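You operate a simulated robot arm through the tools that you are given. There is no shell and no other tool.

Carry out the task below with a simulated robot arm. There is one attempt and no reset: what you move stays moved.

JOB
Switch off both sockets of the strip and pull out both plugs.
Fine: each switch goes off before its plug comes out; lay the plugs on the worktop.

It is judged by the outcome, as a careful person would: the job done as asked, and still so three seconds after it is handed in. It fails if anything else is knocked over, pushed out of place, dropped, spilled or broken.

ROBOT AND FRAMES
A 7-joint arm with a fingered hand, fixed in place. Base frame: the origin is at the foot of the arm, x ahead of it, y to its left, z up. Lengths are in cm, angles in rad, forces in N, time in s.
Its first joint turns from -2.897 to 2.897 rad. Payload 4.7 kg.
Tool frame: the origin (TCP) lies between the finger pads and is the grasp point; the fingertips stand 3.6 cm ahead of it; z points along the fingers, y is the line along which they close. Largest opening 12 cm; the body of the gripper starts 4.2 cm behind the TCP. The gripper is a hand of 5 fingers: y runs from the thumb to the fingers, the wrist lies at [-1.8, -12.2, -21] in the tool frame.
Orientation is told as [roll, pitch, yaw] about the base's x, y, z axes, in that order, counted from this pose: with the fingers straight down and the wrist toward the robot, the tool's x, y and z point along [0, 1, 0], [1, 0, 0] and [0, 0, -1] of the base frame.

CONTROLS
- The arm moves only by the tool step_arm. Its argument "targets" is a list that holds one entry, the list of rows, each a list of 6 numbers: the shift along the tool's x, y, z in units of 100 mm (1.0 is 100 mm), then the turn, a rotation vector about the tool's x, y, z in units of 90 degrees (1.0 is 90 degrees). In form: [[[dx, dy, dz, wx, wy, wz], ...]]. A call has 1 to 20 rows; each row is the pose to reach, as a shift and turn from the pose commanded when the call began, along the tool's axes at that moment. A call with a number of a shift or a turn outside -1 to 1 is refused whole. Rows are played at 5 a second. More than 5 cm and 0.15 rad between two rows, and nothing of the call is played. Where a pose cannot be reached the arm comes as near as it can. A force on the tool above 40 N (or 10 N above the force at the start of the call, whichever is more), or a blocked arm, ends the call early, and 0.2 s more pass. In this call time passes only in rows, and 0.2 s behind the last. The reply holds the time, the measured pose of the TCP, the force on the tool along the base axes, the opening and the grip force, in the units named above and with some noise, with the torque about the TCP (base axes, N m) and any sound that the robot's microphone picked up.
- Cameras (640 x 400 px; columns grow to the right, rows downward): "scene" is fixed at [5.11, 64.94, 150.28]; the picture's right is [-0.53, -0.85, 0.00], its down [-0.72, 0.45, -0.53] and it looks along [0.44, -0.28, -0.85] (base axes); focal length 366 px, centre (320, 200). "wrist" rides on the gripper at [7.3, -9.1, -14.3] in the tool frame; the picture's right is [-0.80, 0.28, -0.53], its down [-0.53, -0.73, 0.42] and it looks along [-0.27, 0.62, 0.74] (tool axes); focal length 234 px, centre (320, 200). There is no depth. A picture from a camera that has moved, and an enlarged one, comes with that camera's place and axes in the base frame and with its lens.
- get_image(camera): a new picture of that camera. The clock stands still meanwhile.
- set_fingers(index, middle, ring, little, thumb_bend, thumb_turn): sets how far each is bent, from 0 (flat) to 1 (curled in); at 0.3 the hand is open as for a grip, at 0.7 the pads meet at the TCP. One left out holds its place. A second passes; each finger stops where it meets its share of the squeeze, and holds until it gets a number again. It is the only way to open and close the hand. It gives what a move gives, with no picture; readings hold the bend of each and the force on index, middle, ring, little, thumb and palm. thumb_turn goes from beside the hand (0) to across from the fingers (1), as for a grip.
- zoom(camera, box): a new picture of the part [left, top, right, bottom] of that camera's present view, enlarged. The clock stands still meanwhile.
- finish_job(): hands the job in; it is judged then, once.

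Nothing tells you positions but the pictures and the camera data. Unless the task says otherwise, let go and move clear before handing in.

The tools are called as a command line: name --argument value ..., lists and objects as JSON in quotes. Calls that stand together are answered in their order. step_arm: Moves the arm, as the interface text tells. Its arguments: {"type":"object","properties":{"targets":{"type":"array"}},"required":["targets"]} The other tools are called the same way: set_fingers (index, middle, ring, little, thumb_bend, thumb_turn) moves the fingers one by one; get_image (camera) takes a picture; zoom (camera, box) takes an enlarged picture of a part of a camera's view; finish_job () hands the job in.

At the start:

```text
time: 0.0
position: [13.71, 50.89, 121.61]
tcp_rot: [0.0, 0.0, 0.0]
ft_force: [0.5, -0.3, 0.0]
ft_torque: [0.02, 0.01, 0.0]
opening: 11.99
grip_force: 0.0
shape: jaw
bend: [0.3, 0.3, 0.3, 0.3, 0.3, 0.98]
finger forces: [0.0, 0.1, 0.0, 0.1, 0.0, 0.0]
```

scene: 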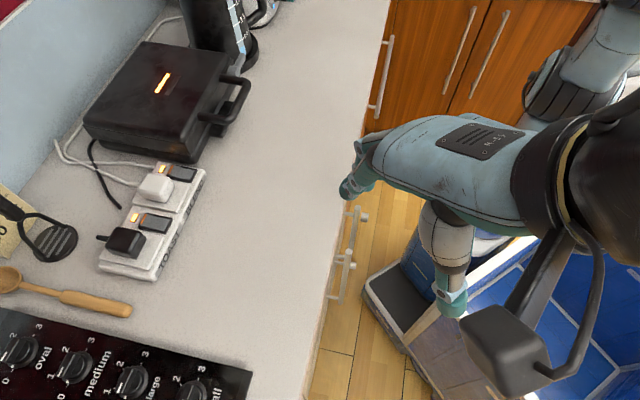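
wrist: 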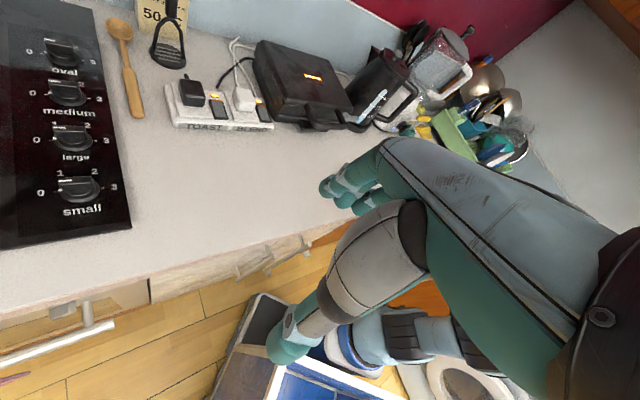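

I see a white two-socket strip on the worktop with a black plug and a white plug, each with a lit rocker switch. I'll zoom in on both views to find out where things are.

zoom --camera "scene" --box '[80, 140, 240, 300]'

zoom --camera "wrist" --box '[150, 50, 310, 150]'

get_image --camera "wrist"

```text
2.50 times, centred on (160, 220) of scene
camera zoom: at [5.11, 64.94, 150.28], right [-0.53, -0.85, 0.0], down [-0.72, 0.45, -0.53], along [0.44, -0.28, -0.85], focal length 916 px, centre (720, 150)
```

zoom: 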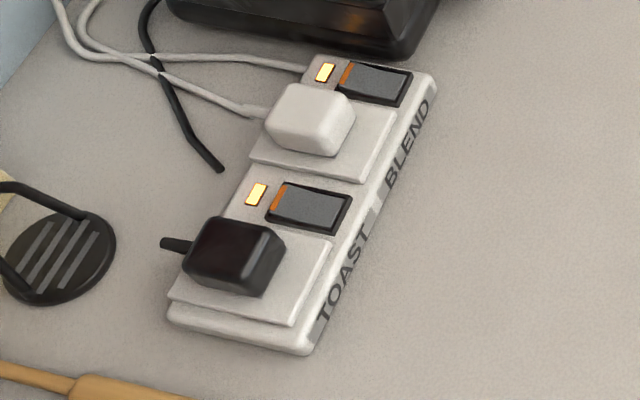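

```text
4.00 times, centred on (230, 100) of wrist
camera zoom: at [4.56, 58.15, 136.0], right [0.28, -0.8, 0.53], down [-0.73, -0.53, -0.42], along [0.62, -0.27, -0.74], focal length 937 px, centre (680, 600)
```

zoom: 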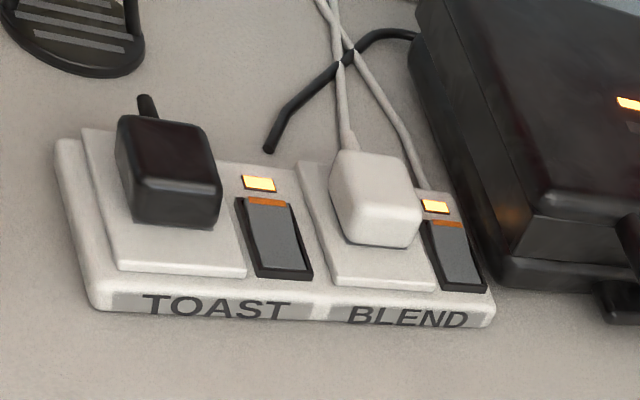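

```text
taken
camera wrist: at [4.56, 58.15, 136.0], right [0.28, -0.8, 0.53], down [-0.73, -0.53, -0.42], along [0.62, -0.27, -0.74], focal length 234 px, centre (320, 200)
```

wrist: 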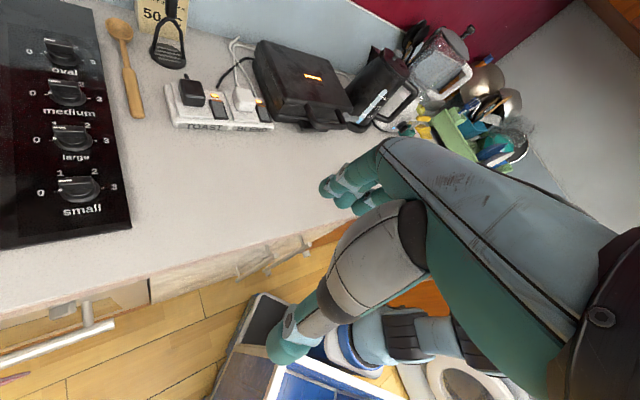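

The strip sits at roughly (50, 72), on a worktop at z≈90, and runs at about -45° in plan. I'll turn the hand to yaw 45° and start moving over at a safe height.

step_arm --targets '[[[0.05, 0.17, 0, 0, 0, -0.0833], [0.1, 0.33, 0, 0, 0, -0.1667], [0.15, 0.5, 0, 0, 0, -0.25], [0.2, 0.67, 0, 0, 0, -0.3333], [0.25, 0.83, 0, 0, 0, -0.4167], [0.3, 1.0, 0, 0, 0, -0.5]]]'

```text
time: 1.4
position: [23.61, 53.86, 121.58]
tcp_rot: [0.001, 0.001, 0.79]
ft_force: [-0.4, -0.2, -0.2]
ft_torque: [-0.03, -0.02, -0.03]
opening: 11.95
grip_force: 0.1
shape: jaw
bend: [0.3, 0.3, 0.3, 0.3, 0.3, 0.98]
finger forces: [0.0, 0.0, 0.1, 0.0, 0.1, 0.0]
```

The yaw is correct. I'll continue forward to see the strip from the wrist camera.

step_arm --targets '[[[-0.2, 0.33, 0.1, 0, 0, 0], [-0.4, 0.67, 0.2, 0, 0, 0], [-0.6, 1.0, 0.3, 0, 0, 0]]]'

get_image --camera "wrist"

get_image --camera "scene"

```text
time: 2.2
position: [34.87, 56.6, 118.69]
tcp_rot: [0.0, 0.001, 0.788]
ft_force: [-0.1, -0.4, 1.0]
ft_torque: [-0.02, -0.01, 0.03]
opening: 12.01
grip_force: 0.0
shape: jaw
bend: [0.3, 0.3, 0.3, 0.3, 0.3, 0.98]
finger forces: [0.0, 0.0, 0.0, 0.1, 0.0, 0.0]
```

```text
taken
camera wrist: at [23.28, 55.26, 133.19], right [0.77, -0.37, 0.53], down [-0.14, -0.89, -0.42], along [0.63, 0.25, -0.74], focal length 234 px, centre (320, 200)
```

wrist: 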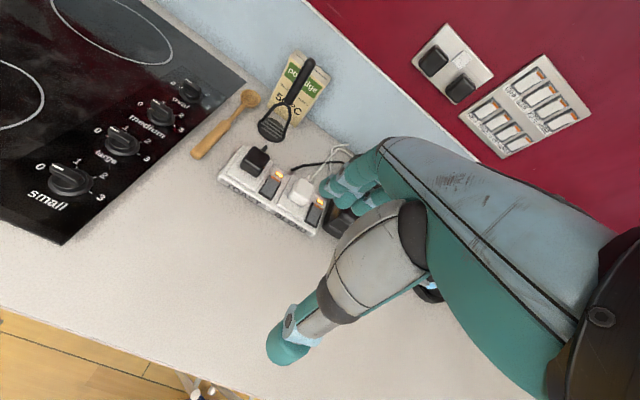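

```text
taken
```

scene: 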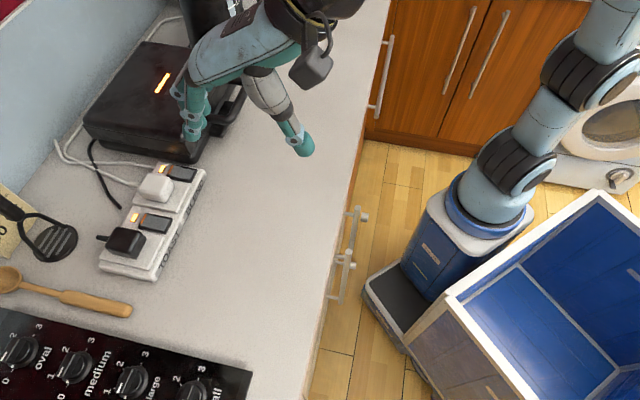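

The strip is now closer in the wrist view. I'll zoom in for a better look at the switches and to triangulate.

zoom --camera "wrist" --box '[200, 120, 360, 240]'

zoom --camera "scene" --box '[90, 155, 220, 285]'

zoom --camera "scene" --box '[150, 40, 330, 180]'

```text
3.33 times, centred on (280, 180) of wrist
camera zoom: at [23.28, 55.26, 133.19], right [0.77, -0.37, 0.53], down [-0.14, -0.89, -0.42], along [0.63, 0.25, -0.74], focal length 781 px, centre (453, 267)
```

zoom: 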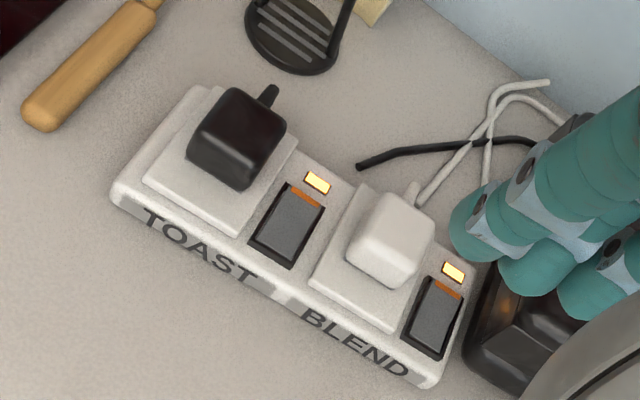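

```text
3.08 times, centred on (155, 220) of scene
camera zoom: at [5.11, 64.94, 150.28], right [-0.53, -0.85, 0.0], down [-0.72, 0.45, -0.53], along [0.44, -0.28, -0.85], focal length 1127 px, centre (828, 138)
```

zoom: 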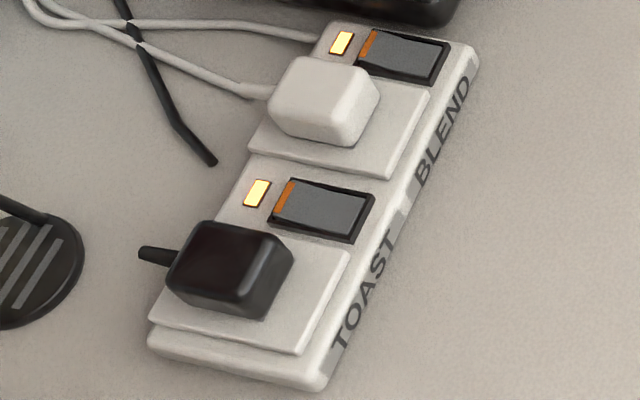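

```text
2.86 times, centred on (240, 110) of scene
camera zoom: at [5.11, 64.94, 150.28], right [-0.53, -0.85, 0.0], down [-0.72, 0.45, -0.53], along [0.44, -0.28, -0.85], focal length 1046 px, centre (549, 457)
```

zoom: 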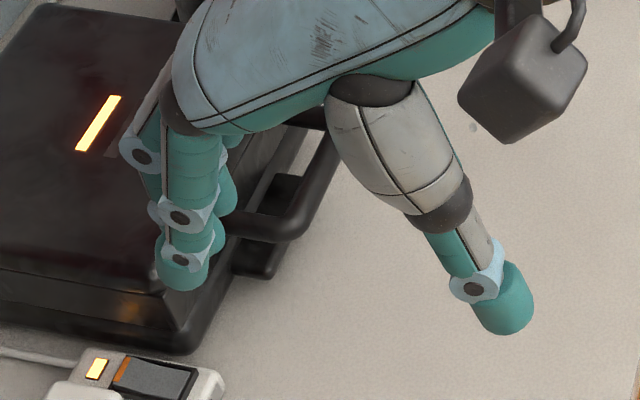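

Triangulation gives switches at about (A≈84, B≈19 and 8, z≈93.5) in my yaw-45 frame, where A is forward and B is left. Next I'll form a pointing finger to see its shape before using it to press.

set_fingers --index 0.3 --middle 1 --ring 1 --little 1 --thumb_turn 0.3 --thumb_bend 0.3

get_image --camera "wrist"

zoom --camera "scene" --box '[150, 20, 350, 200]'

```text
time: 3.2
position: [34.85, 56.67, 118.78]
tcp_rot: [-0.001, 0.0, 0.786]
ft_force: [0.7, 0.2, -0.1]
ft_torque: [0.0, 0.02, 0.01]
opening: 15.27
grip_force: 0.0
shape: fingers
bend: [0.3, 1.0, 1.0, 1.0, 0.3, 0.29]
finger forces: [0.0, 0.0, 0.0, 0.0, 0.1, 0.0]
```

```text
taken
camera wrist: at [23.29, 55.26, 133.19], right [0.77, -0.37, 0.53], down [-0.14, -0.89, -0.42], along [0.63, 0.25, -0.74], focal length 234 px, centre (320, 200)
```

wrist: 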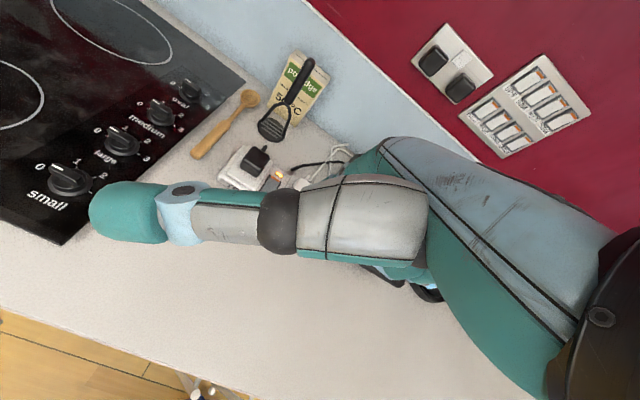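

```text
2.22 times, centred on (250, 110) of scene
camera zoom: at [5.11, 64.94, 150.28], right [-0.53, -0.85, 0.0], down [-0.72, 0.45, -0.53], along [0.44, -0.28, -0.85], focal length 814 px, centre (476, 400)
```

zoom: 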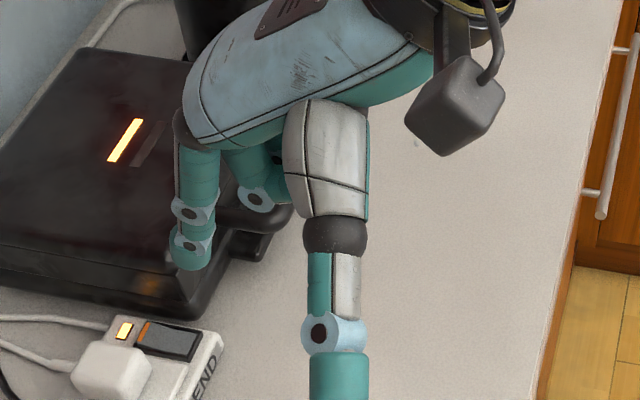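

The thumb blocks the wrist view this way, so I'll turn it back across from the fingers.

set_fingers --index 0.3 --thumb_turn 1 --thumb_bend 0

get_image --camera "wrist"

zoom --camera "scene" --box '[150, 20, 350, 200]'

zoom --camera "wrist" --box '[200, 120, 440, 270]'

```text
time: 4.2
position: [34.97, 56.64, 118.66]
tcp_rot: [0.0, 0.0, 0.786]
ft_force: [-0.4, 0.2, 0.4]
ft_torque: [-0.02, 0.01, 0.01]
opening: 14.67
grip_force: 0.1
shape: fingers
bend: [0.3, 1.0, 1.0, 1.0, 0.0, 0.95]
finger forces: [0.0, 0.1, 0.1, 0.0, 0.0, 0.0]
```

```text
taken
camera wrist: at [23.28, 55.26, 133.18], right [0.77, -0.37, 0.53], down [-0.14, -0.89, -0.42], along [0.63, 0.25, -0.74], focal length 234 px, centre (320, 200)
```

wrist: 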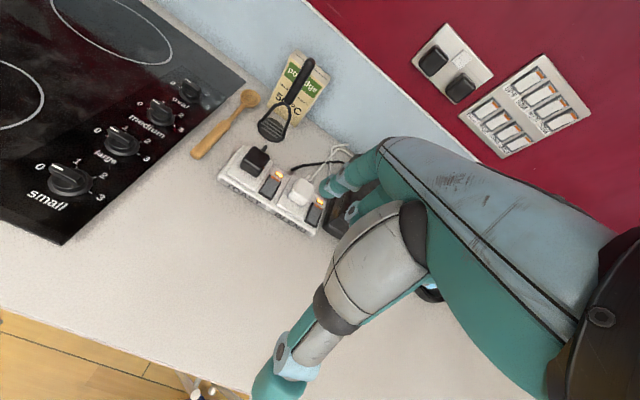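

```text
2.22 times, centred on (250, 110) of scene
camera zoom: at [5.11, 64.94, 150.28], right [-0.53, -0.85, 0.0], down [-0.72, 0.45, -0.53], along [0.44, -0.28, -0.85], focal length 814 px, centre (476, 400)
```

zoom: 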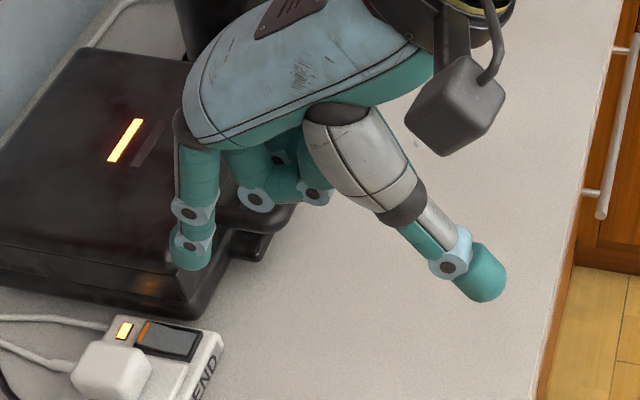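

```text
2.67 times, centred on (320, 195) of wrist
camera zoom: at [23.28, 55.26, 133.18], right [0.77, -0.37, 0.53], down [-0.14, -0.89, -0.42], along [0.63, 0.25, -0.74], focal length 624 px, centre (320, 213)
```

zoom: 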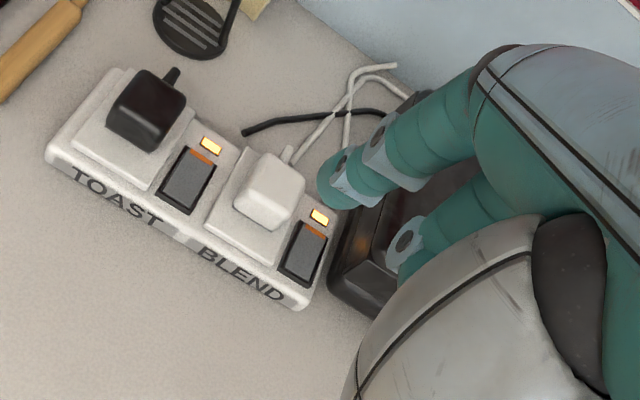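

The index tip hangs about 7 cm in front of the TCP and 3.5 cm below it. Going back to yaw 0 keeps the curled fingers clear of the plugs, so I'll approach above the TOAST switch that way.

step_arm --targets '[[[0.1, 0.15, 0.08, 0, 0, 0.0833], [0.2, 0.3, 0.16, 0, 0, 0.1667], [0.3, 0.45, 0.25, 0, 0, 0.25], [0.4, 0.6, 0.33, 0, 0, 0.3333], [0.45, 0.75, 0.42, 0, 0, 0.4167], [0.5, 0.9, 0.5, 0, 0, 0.5]]]'

get_image --camera "wrist"

get_image --camera "scene"

```text
time: 5.6
position: [37.8, 66.56, 113.87]
tcp_rot: [0.001, 0.001, -0.002]
ft_force: [0.0, -0.7, 0.9]
ft_torque: [0.03, 0.02, 0.03]
opening: 14.67
grip_force: 0.0
shape: fingers
bend: [0.3, 1.0, 1.0, 1.0, 0.0, 0.95]
finger forces: [0.0, 0.1, 0.1, 0.1, 0.1, 0.0]
```

```text
taken
camera wrist: at [28.67, 73.88, 128.19], right [0.28, -0.81, 0.52], down [-0.73, -0.53, -0.43], along [0.62, -0.27, -0.74], focal length 234 px, centre (320, 200)
```

wrist: 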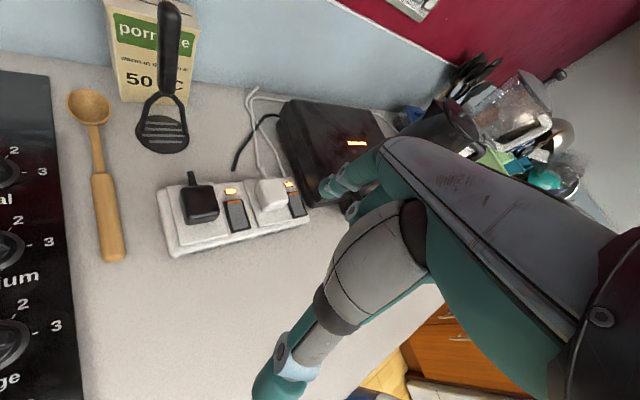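

```text
taken
```

scene: 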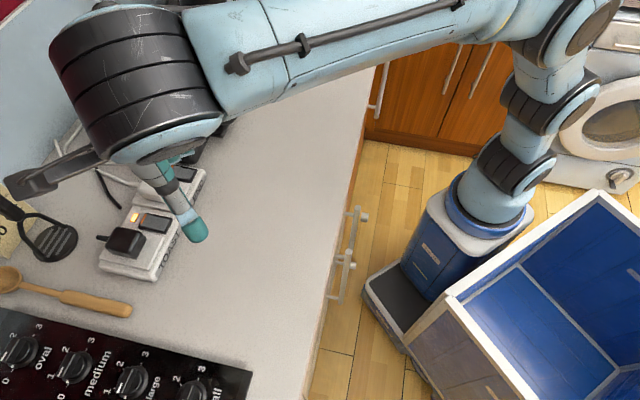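

The scene view is partly blocked by the arm. I'll zoom the wrist camera on the switches to read the rocker state.

zoom --camera "wrist" --box '[150, 160, 350, 270]'

zoom --camera "wrist" --box '[205, 170, 275, 240]'

```text
3.20 times, centred on (250, 215) of wrist
camera zoom: at [28.67, 73.88, 128.19], right [0.28, -0.81, 0.52], down [-0.73, -0.53, -0.43], along [0.62, -0.27, -0.74], focal length 749 px, centre (544, 152)
```

zoom: 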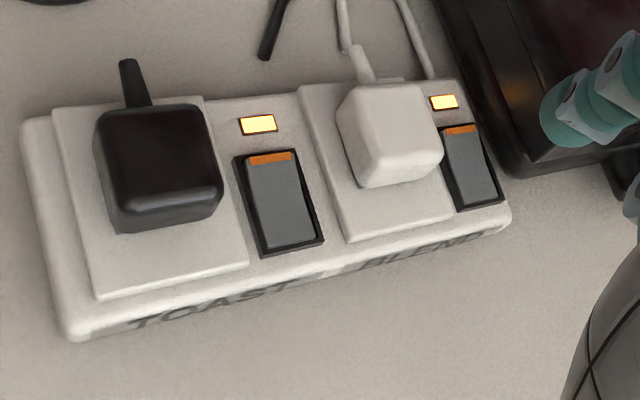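

```text
5.71 times, centred on (240, 205) of wrist
camera zoom: at [28.67, 73.88, 128.19], right [0.28, -0.81, 0.52], down [-0.73, -0.53, -0.43], along [0.62, -0.27, -0.74], focal length 1338 px, centre (777, 171)
```

zoom: 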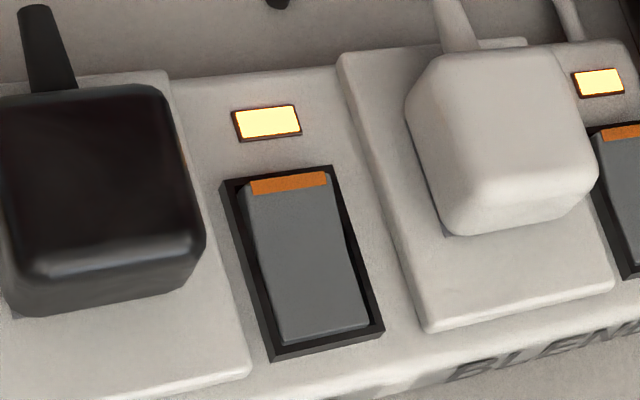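

zoom --camera "scene" --box '[125, 200, 185, 245]'

zoom --camera "wrist" --box '[225, 185, 255, 235]'

```text
8.89 times, centred on (155, 222) of scene
camera zoom: at [5.11, 64.94, 150.28], right [-0.53, -0.85, 0.0], down [-0.72, 0.45, -0.53], along [0.44, -0.28, -0.85], focal length 3256 px, centre (1787, 0)
```

zoom: 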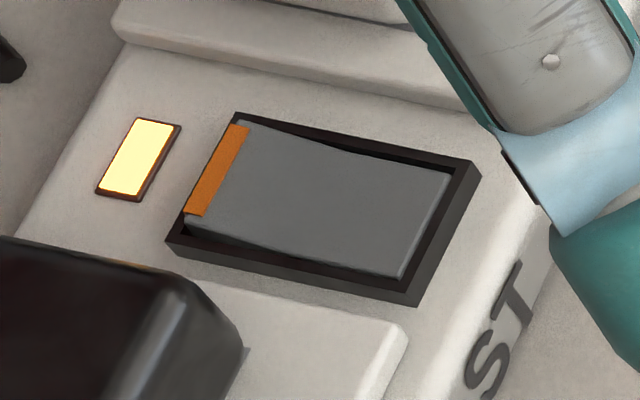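

```text
8.00 times, centred on (240, 210) of wrist
camera zoom: at [28.67, 73.88, 128.19], right [0.28, -0.81, 0.52], down [-0.73, -0.53, -0.43], along [0.62, -0.27, -0.74], focal length 1873 px, centre (960, 120)
```

zoom: 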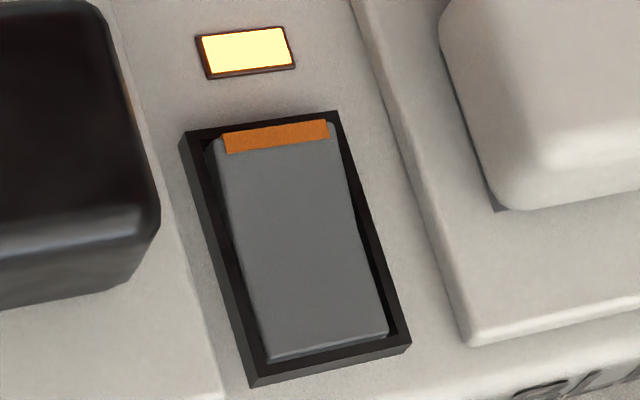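

The orange end of each rocker is raised, so pressing that wall-side end turns the socket off. I put the TOAST orange end at about (47.3, 74.6, 94.2), and I'm moving the index tip above it.

step_arm --targets '[[[0.23, 0.065, 0.3, 0, 0, 0], [0.46, 0.13, 0.6, 0, 0, 0], [0.684, 0.195, 0.9, 0, 0, 0]]]'

get_image --camera "wrist"

get_image --camera "scene"

```text
time: 6.4
position: [39.81, 73.34, 104.71]
tcp_rot: [0.0, -0.001, 0.001]
ft_force: [-0.6, -0.3, -0.3]
ft_torque: [0.01, 0.06, 0.0]
opening: 14.69
grip_force: 0.1
shape: fingers
bend: [0.3, 1.0, 1.0, 1.0, 0.0, 0.95]
finger forces: [0.1, 0.0, 0.0, 0.0, 0.0, 0.1]
```

```text
taken
camera wrist: at [30.7, 80.57, 119.13], right [0.28, -0.8, 0.52], down [-0.73, -0.53, -0.43], along [0.62, -0.26, -0.74], focal length 234 px, centre (320, 200)
```

wrist: 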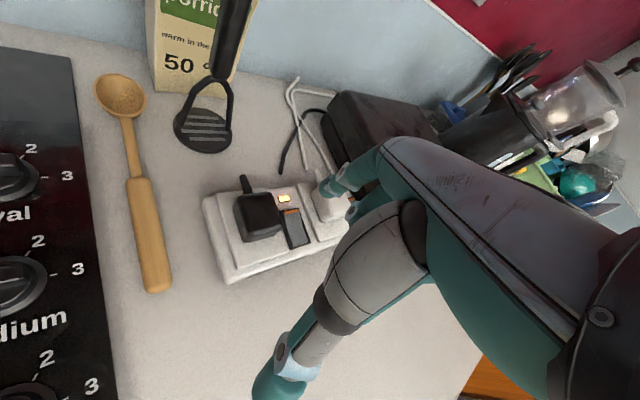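

```text
taken
```

scene: 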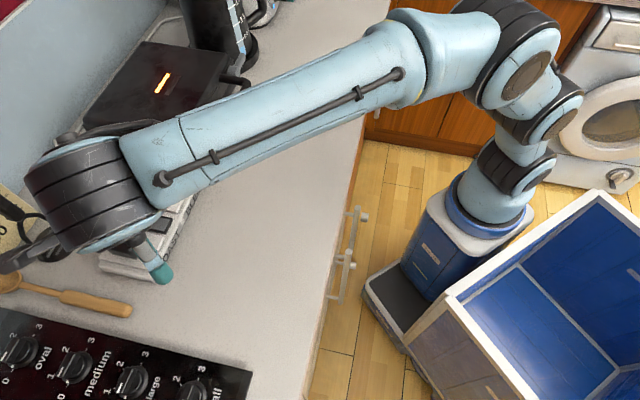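

zoom --camera "wrist" --box '[260, 160, 380, 240]'

```text
5.00 times, centred on (320, 200) of wrist
camera zoom: at [30.7, 80.57, 119.13], right [0.28, -0.8, 0.52], down [-0.73, -0.53, -0.43], along [0.62, -0.26, -0.74], focal length 1171 px, centre (320, 200)
```

zoom: 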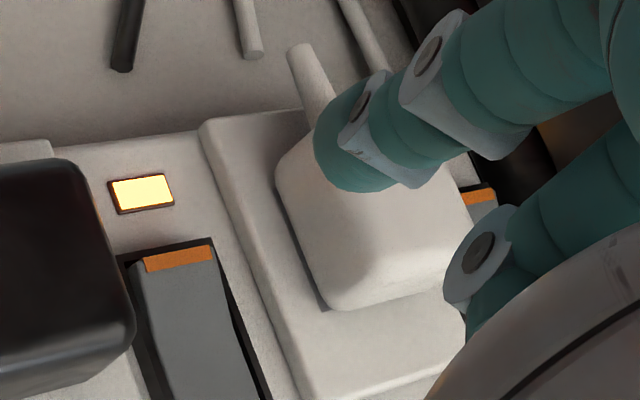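

The tip lines up with the orange end of the TOAST rocker. I'm descending to just above it with a slight inward shift.

step_arm --targets '[[[-0.03, -0.03, 0.3, 0, 0, 0], [-0.03, -0.03, 0.5, 0, 0, 0], [-0.03, -0.03, 0.58, 0, 0, 0]]]'

zoom --camera "wrist" --box '[240, 140, 400, 250]'

```text
time: 7.2
position: [39.37, 73.18, 98.79]
tcp_rot: [0.0, 0.002, -0.001]
ft_force: [-0.8, 0.7, 0.0]
ft_torque: [-0.02, -0.02, -0.01]
opening: 14.67
grip_force: 0.1
shape: fingers
bend: [0.3, 1.0, 1.0, 1.0, 0.0, 0.95]
finger forces: [0.0, 0.0, 0.0, 0.1, 0.0, 0.1]
```

```text
3.64 times, centred on (320, 195) of wrist
camera zoom: at [30.28, 80.4, 113.2], right [0.28, -0.8, 0.53], down [-0.73, -0.53, -0.42], along [0.62, -0.27, -0.74], focal length 852 px, centre (320, 218)
```

zoom: 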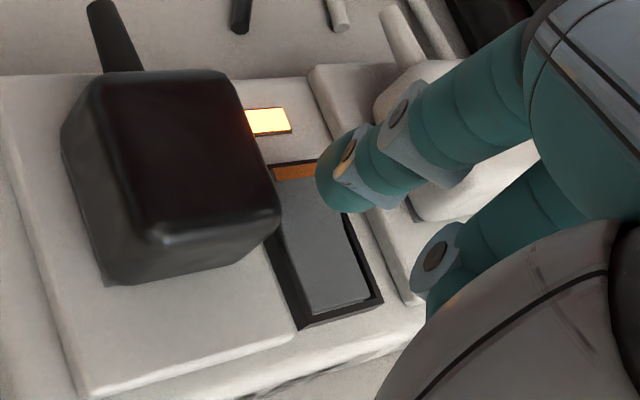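

The tip is centred over the rocker's wall half. I'm pressing down in small steps and watching the force.

step_arm --targets '[[[0, 0, 0.04, 0, 0, 0], [0, 0, 0.08, 0, 0, 0], [0, 0, 0.1, 0, 0, 0], [0, 0, 0.12, 0, 0, 0]]]'

zoom --camera "wrist" --box '[240, 140, 400, 250]'

```text
time: 8.2
position: [39.49, 73.19, 97.61]
tcp_rot: [-0.001, 0.0, 0.0]
ft_force: [1.4, 0.3, -0.1]
ft_torque: [-0.01, -0.03, -0.04]
opening: 14.65
grip_force: 0.5
shape: fingers
bend: [0.3, 1.0, 1.0, 1.0, 0.0, 0.95]
finger forces: [0.1, 0.0, 0.1, 0.0, 0.0, 0.0]
```

```text
3.64 times, centred on (320, 195) of wrist
camera zoom: at [30.3, 80.45, 112.02], right [0.28, -0.8, 0.53], down [-0.73, -0.53, -0.42], along [0.62, -0.27, -0.74], focal length 852 px, centre (320, 218)
```

zoom: 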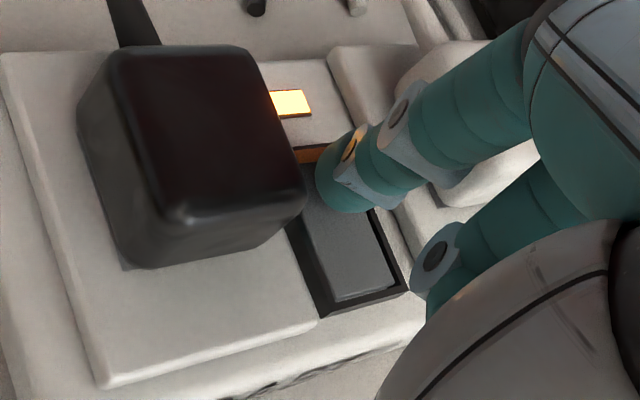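

Still no contact force. I'll continue down slowly.

step_arm --targets '[[[0, 0, 0.02, 0, 0, 0], [0, 0, 0.04, 0, 0, 0], [0, 0, 0.05, 0, 0, 0]]]'

zoom --camera "wrist" --box '[240, 140, 400, 250]'

```text
time: 9.0
position: [39.41, 73.19, 97.24]
tcp_rot: [0.002, 0.0, 0.001]
ft_force: [-1.5, 1.0, 7.6]
ft_torque: [0.06, -0.46, 0.05]
opening: 14.83
grip_force: 3.2
shape: fingers
bend: [0.3, 1.0, 1.0, 1.0, 0.0, 0.95]
finger forces: [6.8, 0.0, 0.0, 0.1, 0.1, 0.1]
```

```text
3.64 times, centred on (320, 195) of wrist
camera zoom: at [30.3, 80.41, 111.59], right [0.28, -0.8, 0.52], down [-0.73, -0.53, -0.43], along [0.62, -0.27, -0.74], focal length 852 px, centre (320, 218)
```

zoom: 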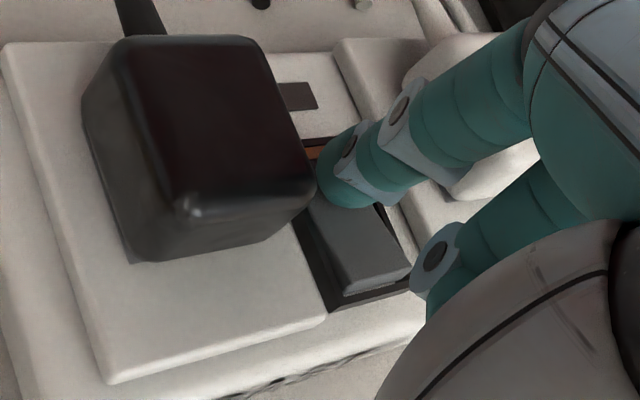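

The TOAST light went out and the rocker flipped to off. I'm lifting clear, then moving over to the BLEND switch one pitch (11 cm) along the strip.

step_arm --targets '[[[0, 0, -0.3, 0, 0, 0], [0, 0, -0.6, 0, 0, 0], [0, 0, -0.9, 0, 0, 0], [-0.26, 0.26, -0.9, 0, 0, 0], [-0.52, 0.52, -0.9, 0, 0, 0], [-0.777, 0.777, -0.9, 0, 0, 0]]]'

get_image --camera "wrist"

zoom --camera "wrist" --box '[220, 150, 380, 250]'

get_image --camera "scene"

```text
time: 10.4
position: [47.14, 65.48, 106.16]
tcp_rot: [-0.001, 0.0, 0.001]
ft_force: [-0.1, -0.1, 0.2]
ft_torque: [0.01, -0.01, 0.0]
opening: 14.71
grip_force: 0.1
shape: fingers
bend: [0.3, 1.0, 1.0, 1.0, 0.0, 0.95]
finger forces: [0.0, 0.0, 0.0, 0.1, 0.0, 0.0]
```

```text
taken
camera wrist: at [38.03, 72.72, 120.5], right [0.28, -0.8, 0.53], down [-0.73, -0.53, -0.42], along [0.62, -0.27, -0.74], focal length 234 px, centre (320, 200)
```

wrist: 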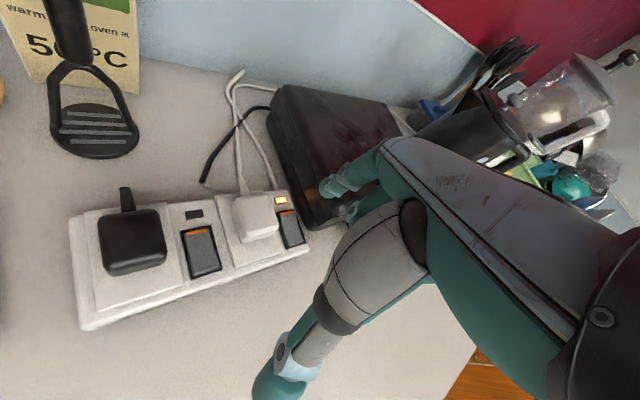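

```text
4.00 times, centred on (300, 200) of wrist
camera zoom: at [38.03, 72.72, 120.5], right [0.28, -0.8, 0.53], down [-0.73, -0.53, -0.42], along [0.62, -0.27, -0.74], focal length 937 px, centre (400, 200)
```

zoom: 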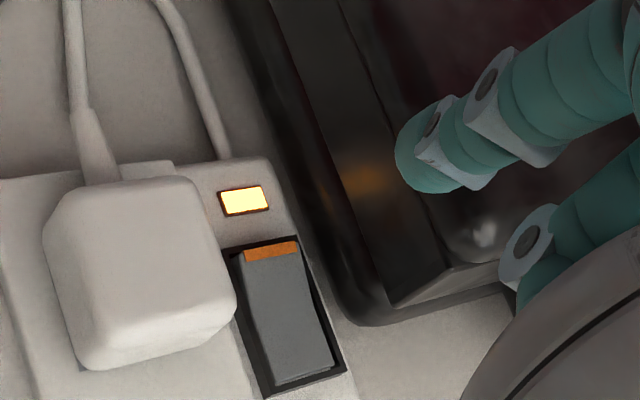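

```text
taken
```

scene: 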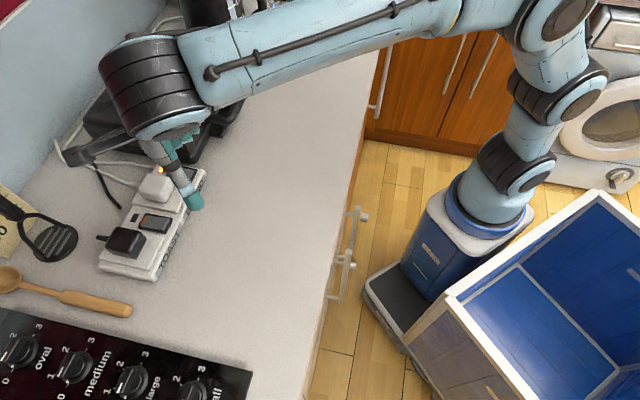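

The BLEND orange end is where I predicted, and the hand stays clear of the black appliance. Descending now.

step_arm --targets '[[[0, 0, 0.3, 0, 0, 0], [0, 0, 0.6, 0, 0, 0], [0, 0, 0.75, 0, 0, 0]]]'

zoom --camera "wrist" --box '[240, 140, 400, 250]'

```text
time: 11.2
position: [47.32, 65.35, 98.34]
tcp_rot: [0.0, 0.001, 0.001]
ft_force: [0.4, -1.0, 0.5]
ft_torque: [0.0, 0.01, 0.01]
opening: 14.74
grip_force: 0.1
shape: fingers
bend: [0.3, 1.0, 1.0, 1.0, 0.0, 0.95]
finger forces: [0.0, 0.0, 0.0, 0.1, 0.0, 0.0]
```

```text
3.64 times, centred on (320, 195) of wrist
camera zoom: at [38.2, 72.59, 112.91], right [0.28, -0.8, 0.52], down [-0.73, -0.53, -0.42], along [0.62, -0.27, -0.74], focal length 852 px, centre (320, 218)
```

zoom: 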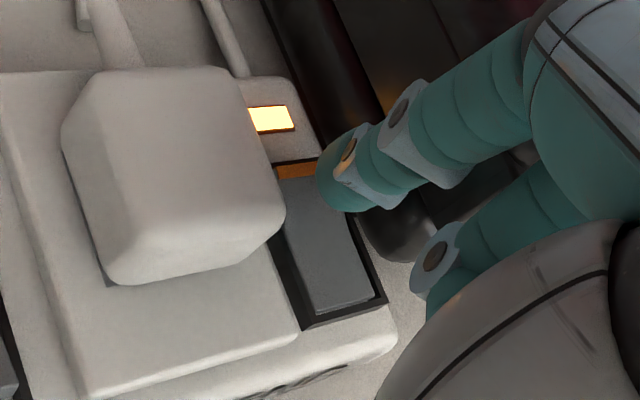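

Same relative view as with TOAST, so I'll press in small steps.

step_arm --targets '[[[0, 0, 0.04, 0, 0, 0], [0, 0, 0.08, 0, 0, 0], [0, 0, 0.1, 0, 0, 0], [0, 0, 0.12, 0, 0, 0], [0, 0, 0.135, 0, 0, 0]]]'

zoom --camera "wrist" --box '[240, 140, 400, 250]'

```text
time: 12.4
position: [47.22, 65.43, 97.23]
tcp_rot: [0.001, 0.0, 0.001]
ft_force: [0.1, 0.9, 2.4]
ft_torque: [0.02, -0.13, 0.02]
opening: 14.8
grip_force: 1.8
shape: fingers
bend: [0.3, 1.0, 1.0, 1.0, 0.0, 0.95]
finger forces: [2.6, 0.0, 0.1, 0.0, 0.0, 0.0]
```

```text
3.64 times, centred on (320, 195) of wrist
camera zoom: at [38.13, 72.67, 111.67], right [0.28, -0.8, 0.53], down [-0.73, -0.53, -0.42], along [0.62, -0.27, -0.74], focal length 852 px, centre (320, 218)
```

zoom: 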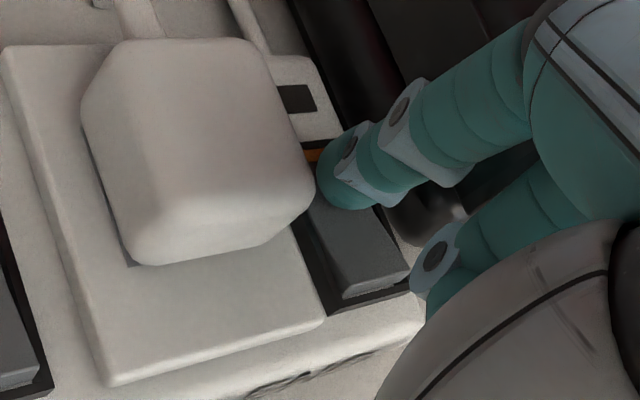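

BLEND's light is out too, so both switches are off. I'll lift up and re-examine the plugs before planning the grasps.

step_arm --targets '[[[0, 0, -0.3, 0, 0, 0], [0, 0, -0.6, 0, 0, 0], [0, 0, -1.0, 0, 0, 0]]]'

step_arm --targets '[[[0.1, -0.2, -0.2, 0, 0, 0], [0.3, -0.5, -0.4, 0, 0, 0], [0.5, -0.8, -0.5, 0, 0, 0], [0.7, -1.0, -0.5, 0, 0, 0]]]'

zoom --camera "wrist" --box '[150, 100, 400, 260]'

zoom --camera "scene" --box '[60, 130, 240, 290]'

```text
time: 13.2
position: [47.27, 65.56, 107.01]
tcp_rot: [-0.002, -0.001, 0.0]
ft_force: [0.0, 0.2, -0.6]
ft_torque: [-0.01, -0.03, 0.02]
opening: 14.69
grip_force: 0.1
shape: fingers
bend: [0.3, 1.0, 1.0, 1.0, 0.0, 0.95]
finger forces: [0.1, 0.0, 0.0, 0.0, 0.1, 0.0]
```

```text
time: 14.2
position: [37.37, 72.54, 112.19]
tcp_rot: [0.002, 0.001, 0.0]
ft_force: [0.2, 0.3, 0.4]
ft_torque: [0.02, 0.0, -0.01]
opening: 14.7
grip_force: 0.0
shape: fingers
bend: [0.3, 1.0, 1.0, 1.0, 0.0, 0.95]
finger forces: [0.0, 0.1, 0.0, 0.1, 0.1, 0.0]
```

```text
2.50 times, centred on (275, 180) of wrist
camera zoom: at [28.23, 79.77, 126.6], right [0.28, -0.8, 0.52], down [-0.73, -0.53, -0.42], along [0.62, -0.27, -0.74], focal length 585 px, centre (432, 250)
```

zoom: 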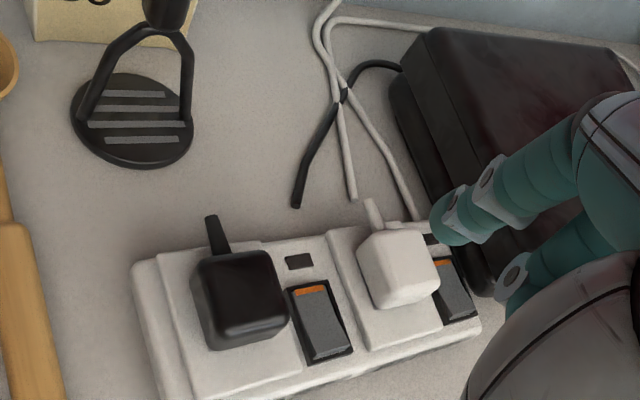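

```text
2.50 times, centred on (150, 210) of scene
camera zoom: at [5.11, 64.94, 150.28], right [-0.53, -0.85, 0.0], down [-0.72, 0.45, -0.53], along [0.44, -0.28, -0.85], focal length 916 px, centre (745, 175)
```

zoom: 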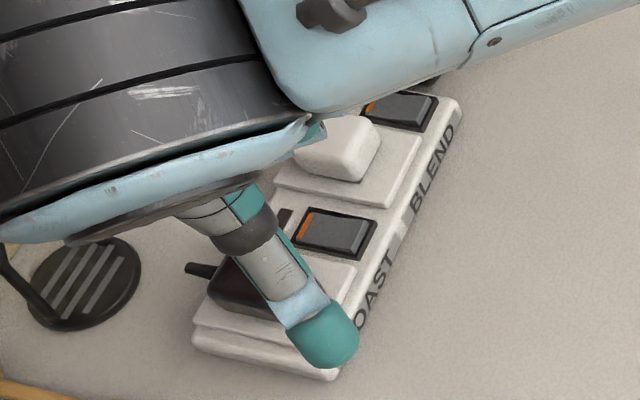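

The wall-side cords aren't attached to the plugs; each plug has only a short stub. I plan to grip each plug across its left and right sides with thumb, index and middle, at yaw -45° and tilted slightly, so I'll set that hand shape and turn at height.

set_fingers --index 0.3 --middle 0.3 --ring 1 --little 1 --thumb_bend 0.3 --thumb_turn 1

step_arm --targets '[[[0, 0, 0, 0, 0, 0.0833], [0, 0, 0, 0, 0, 0.1667], [0, 0, 0, 0, 0, 0.25], [0, 0, 0, 0, 0, 0.3333], [0, 0, 0, 0, 0, 0.4167], [0, 0, 0, 0, 0, 0.5]]]'

get_image --camera "wrist"

get_image --camera "scene"

```text
time: 15.2
position: [37.36, 72.55, 112.12]
tcp_rot: [0.0, -0.001, 0.001]
ft_force: [-0.1, -0.1, -0.4]
ft_torque: [-0.01, -0.03, 0.03]
opening: 12.31
grip_force: 0.1
shape: fingers
bend: [0.3, 0.3, 1.0, 1.0, 0.3, 0.97]
finger forces: [0.0, 0.1, 0.1, 0.0, 0.1, 0.0]
```

```text
time: 16.6
position: [37.47, 65.83, 106.63]
tcp_rot: [0.0, -0.002, -0.688]
ft_force: [0.9, 1.3, -1.8]
ft_torque: [-0.06, 0.01, -0.01]
opening: 12.26
grip_force: 0.1
shape: fingers
bend: [0.3, 0.3, 1.0, 1.0, 0.3, 0.98]
finger forces: [0.0, 0.0, 0.0, 0.0, 0.1, 0.1]
out of reach, approached as far as the arm can: row 4, 5, 6
```

```text
taken
camera wrist: at [34.96, 77.26, 121.04], right [-0.29, -0.8, 0.53], down [-0.9, 0.05, -0.42], along [0.31, -0.6, -0.74], focal length 234 px, centre (320, 200)
```

wrist: 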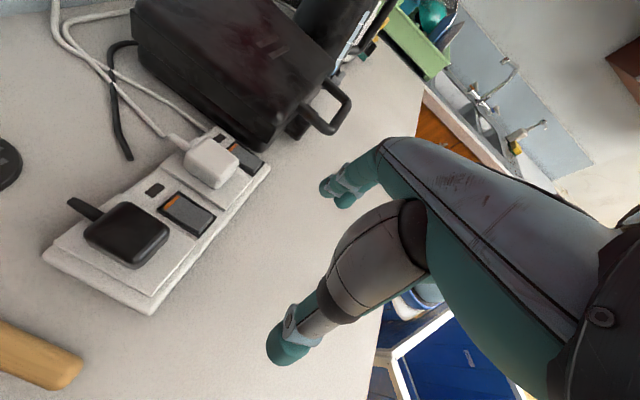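

```text
taken
```

scene: 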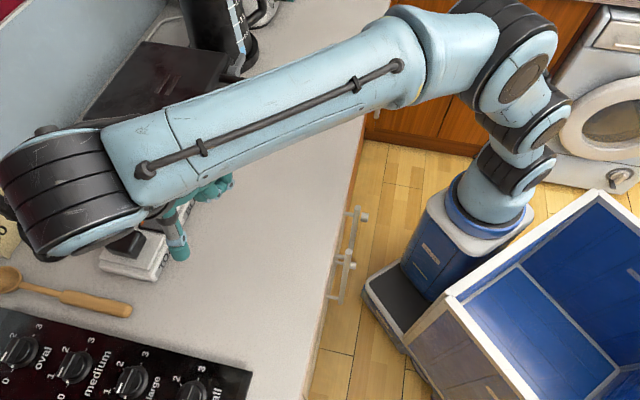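

That side-on pose is out of the arm's reach. I'll retract, turn back towards the natural yaw, and try the mirrored grasp (yaw 135°) tilted toward the robot, which needs less reach.

step_arm --targets '[[[-0.2, 0, -0.05, 0, 0, 0], [-0.4, 0, -0.1, 0, 0, 0], [-0.6, 0, -0.15, 0, 0, 0], [-0.8, 0, -0.15, 0, 0, 0]]]'

```text
time: 17.6
position: [32.38, 59.49, 108.04]
tcp_rot: [0.0, 0.0, -0.686]
ft_force: [-0.3, 0.6, 0.0]
ft_torque: [-0.02, -0.01, -0.03]
opening: 12.22
grip_force: 0.1
shape: fingers
bend: [0.3, 0.3, 1.0, 1.0, 0.3, 0.98]
finger forces: [0.0, 0.0, 0.1, 0.0, 0.0, 0.0]
```

step_arm --targets '[[[0, 0, -0.05, 0, 0, -0.078], [0, 0, -0.1, 0, 0, -0.156], [0, 0, -0.15, 0, 0, -0.234], [0, 0, -0.2, 0, 0, -0.312], [0, 0, -0.25, 0, 0, -0.39], [0, 0, -0.3, 0, 0, -0.468], [0, 0, -0.3, 0, 0, -0.546], [0, 0, -0.3, 0, 0, -0.624], [0, 0, -0.3, 0, 0, -0.702], [0, 0, -0.3, 0, 0, -0.78], [0, 0, -0.3, 0, 0, -0.858], [0, 0, -0.3, 0, 0, -0.9366]]]'

step_arm --targets '[[[0, 0, 0, 0, 0, -0.0833], [0, 0, 0, 0, 0, -0.1667], [0, 0, 0, 0, 0, -0.25], [0, 0, 0, 0, 0, -0.3333], [0, 0, 0, 0, 0, -0.4167], [0, 0, 0, 0, 0, -0.5]]]'

get_image --camera "scene"

get_image --camera "wrist"

```text
time: 20.2
position: [32.37, 59.32, 111.24]
tcp_rot: [-0.001, -0.001, 0.788]
ft_force: [-0.1, -1.2, 0.1]
ft_torque: [0.0, -0.03, 0.01]
opening: 12.25
grip_force: 0.0
shape: fingers
bend: [0.3, 0.3, 1.0, 1.0, 0.3, 0.98]
finger forces: [0.0, 0.0, 0.0, 0.0, 0.1, 0.0]
```

```text
time: 21.6
position: [32.44, 59.44, 111.28]
tcp_rot: [0.0, 0.001, 1.57]
ft_force: [0.2, -0.5, 0.5]
ft_torque: [-0.03, 0.0, 0.02]
opening: 12.25
grip_force: 0.0
shape: fingers
bend: [0.3, 0.3, 1.0, 1.0, 0.3, 0.98]
finger forces: [0.0, 0.1, 0.1, 0.0, 0.1, 0.1]
```

```text
taken
```

scene: 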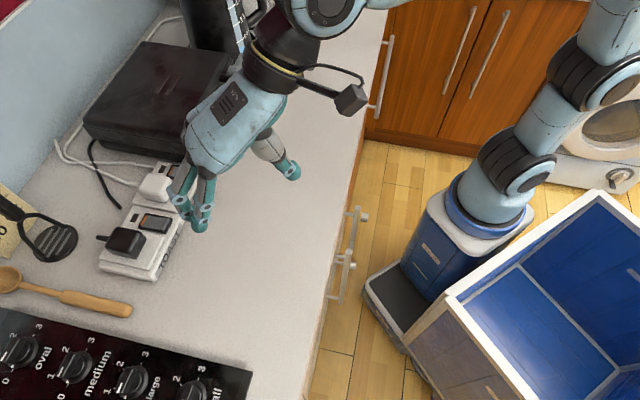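

```text
taken
camera wrist: at [25.15, 50.27, 125.67], right [0.8, 0.28, 0.53], down [0.53, -0.73, -0.42], along [0.27, 0.62, -0.74], focal length 234 px, centre (320, 200)
```

wrist: 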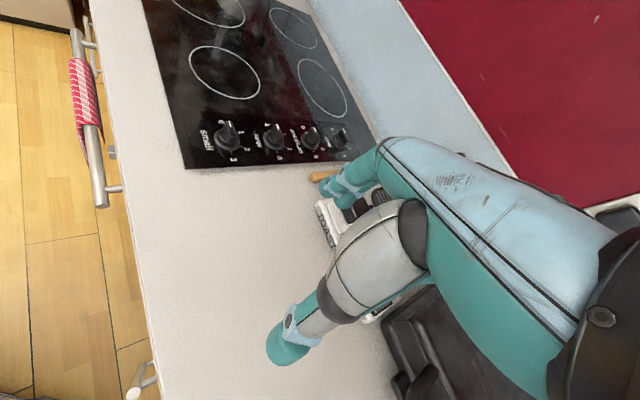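

Yaw 90° works and leaves the scene camera's view of the strip open. I'll turn the remaining 45°.

step_arm --targets '[[[0, 0, 0, 0, 0, -0.0833], [0, 0, 0, 0, 0, -0.1667], [0, 0, 0, 0, 0, -0.25], [0, 0, 0, 0, 0, -0.3333], [0, 0, 0, 0, 0, -0.4167], [0, 0, 0, 0, 0, -0.5]]]'

get_image --camera "scene"

get_image --camera "wrist"

```text
time: 23.0
position: [32.31, 59.45, 111.24]
tcp_rot: [0.001, 0.001, 2.358]
ft_force: [0.3, 0.5, 0.8]
ft_torque: [0.0, 0.0, -0.01]
opening: 12.25
grip_force: 0.0
shape: fingers
bend: [0.3, 0.3, 1.0, 1.0, 0.3, 0.98]
finger forces: [0.0, 0.0, 0.0, 0.1, 0.0, 0.0]
```

```text
taken
```

scene: 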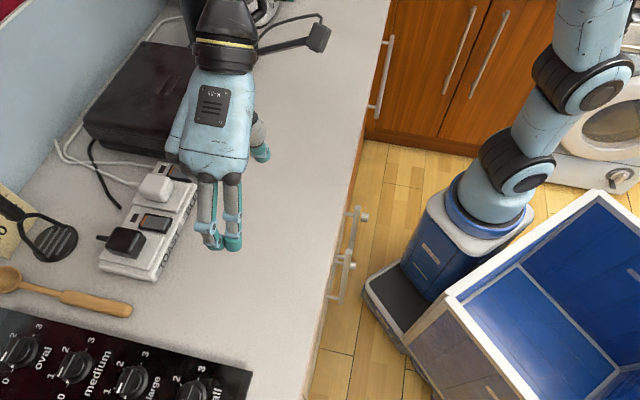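

```text
taken
camera wrist: at [33.76, 47.84, 125.63], right [0.37, 0.77, 0.53], down [0.89, -0.14, -0.42], along [-0.25, 0.63, -0.74], focal length 234 px, centre (320, 200)
```

wrist: 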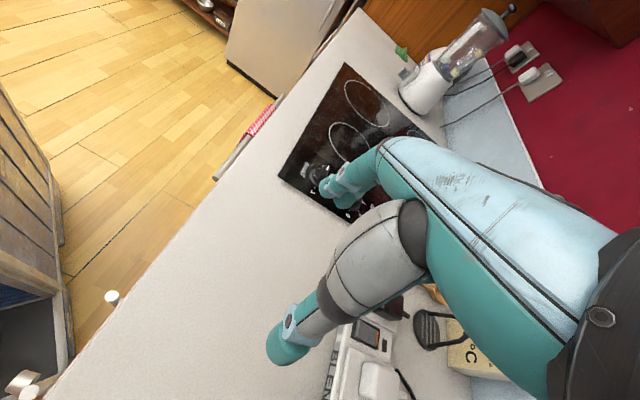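

The full turn works. Next I'll tilt the hand about 25° so the wrist stays nearer the robot, and half-close the fingers to approach size.

step_arm --targets '[[[0, 0, 0, 0, -0.093, 0], [0, 0, 0, 0, -0.186, 0], [0, 0, 0, 0, -0.278, 0]]]'

set_fingers --index 0.42 --middle 0.42 --thumb_bend 0.42

zoom --camera "scene" --box '[100, 120, 300, 280]'

get_image --camera "wrist"

```text
time: 23.8
position: [32.44, 59.43, 111.13]
tcp_rot: [-0.438, 0.001, 2.356]
ft_force: [0.5, 0.6, -0.3]
ft_torque: [-0.01, 0.01, 0.02]
opening: 12.28
grip_force: 0.1
shape: fingers
bend: [0.3, 0.3, 1.0, 1.0, 0.3, 0.98]
finger forces: [0.1, 0.0, 0.1, 0.1, 0.0, 0.0]
```

```text
time: 24.8
position: [32.37, 59.47, 111.19]
tcp_rot: [-0.437, 0.001, 2.356]
ft_force: [-0.3, 0.2, -0.3]
ft_torque: [0.02, 0.0, 0.0]
opening: 8.76
grip_force: 0.1
shape: fingers
bend: [0.42, 0.42, 1.0, 1.0, 0.42, 0.99]
finger forces: [0.1, 0.1, 0.0, 0.0, 0.0, 0.0]
```

```text
2.50 times, centred on (200, 200) of scene
camera zoom: at [5.11, 64.94, 150.28], right [-0.53, -0.85, 0.0], down [-0.72, 0.45, -0.53], along [0.44, -0.28, -0.85], focal length 916 px, centre (620, 200)
```

zoom: 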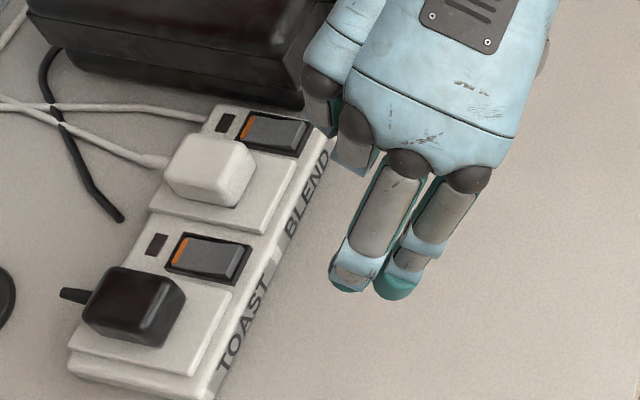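

```text
taken
camera wrist: at [29.92, 44.04, 121.2], right [0.16, 0.56, 0.82], down [0.99, -0.05, -0.16], along [-0.05, 0.83, -0.56], focal length 234 px, centre (320, 200)
```

wrist: 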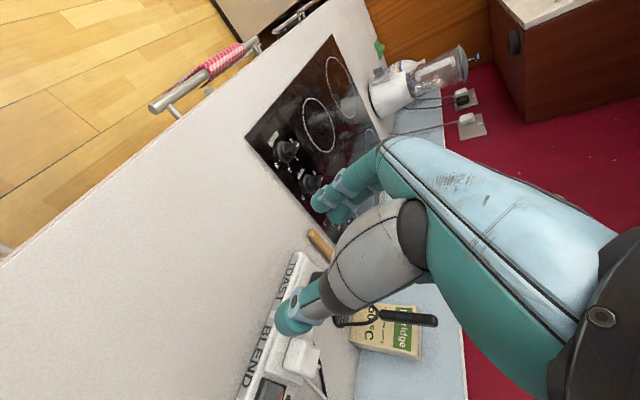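

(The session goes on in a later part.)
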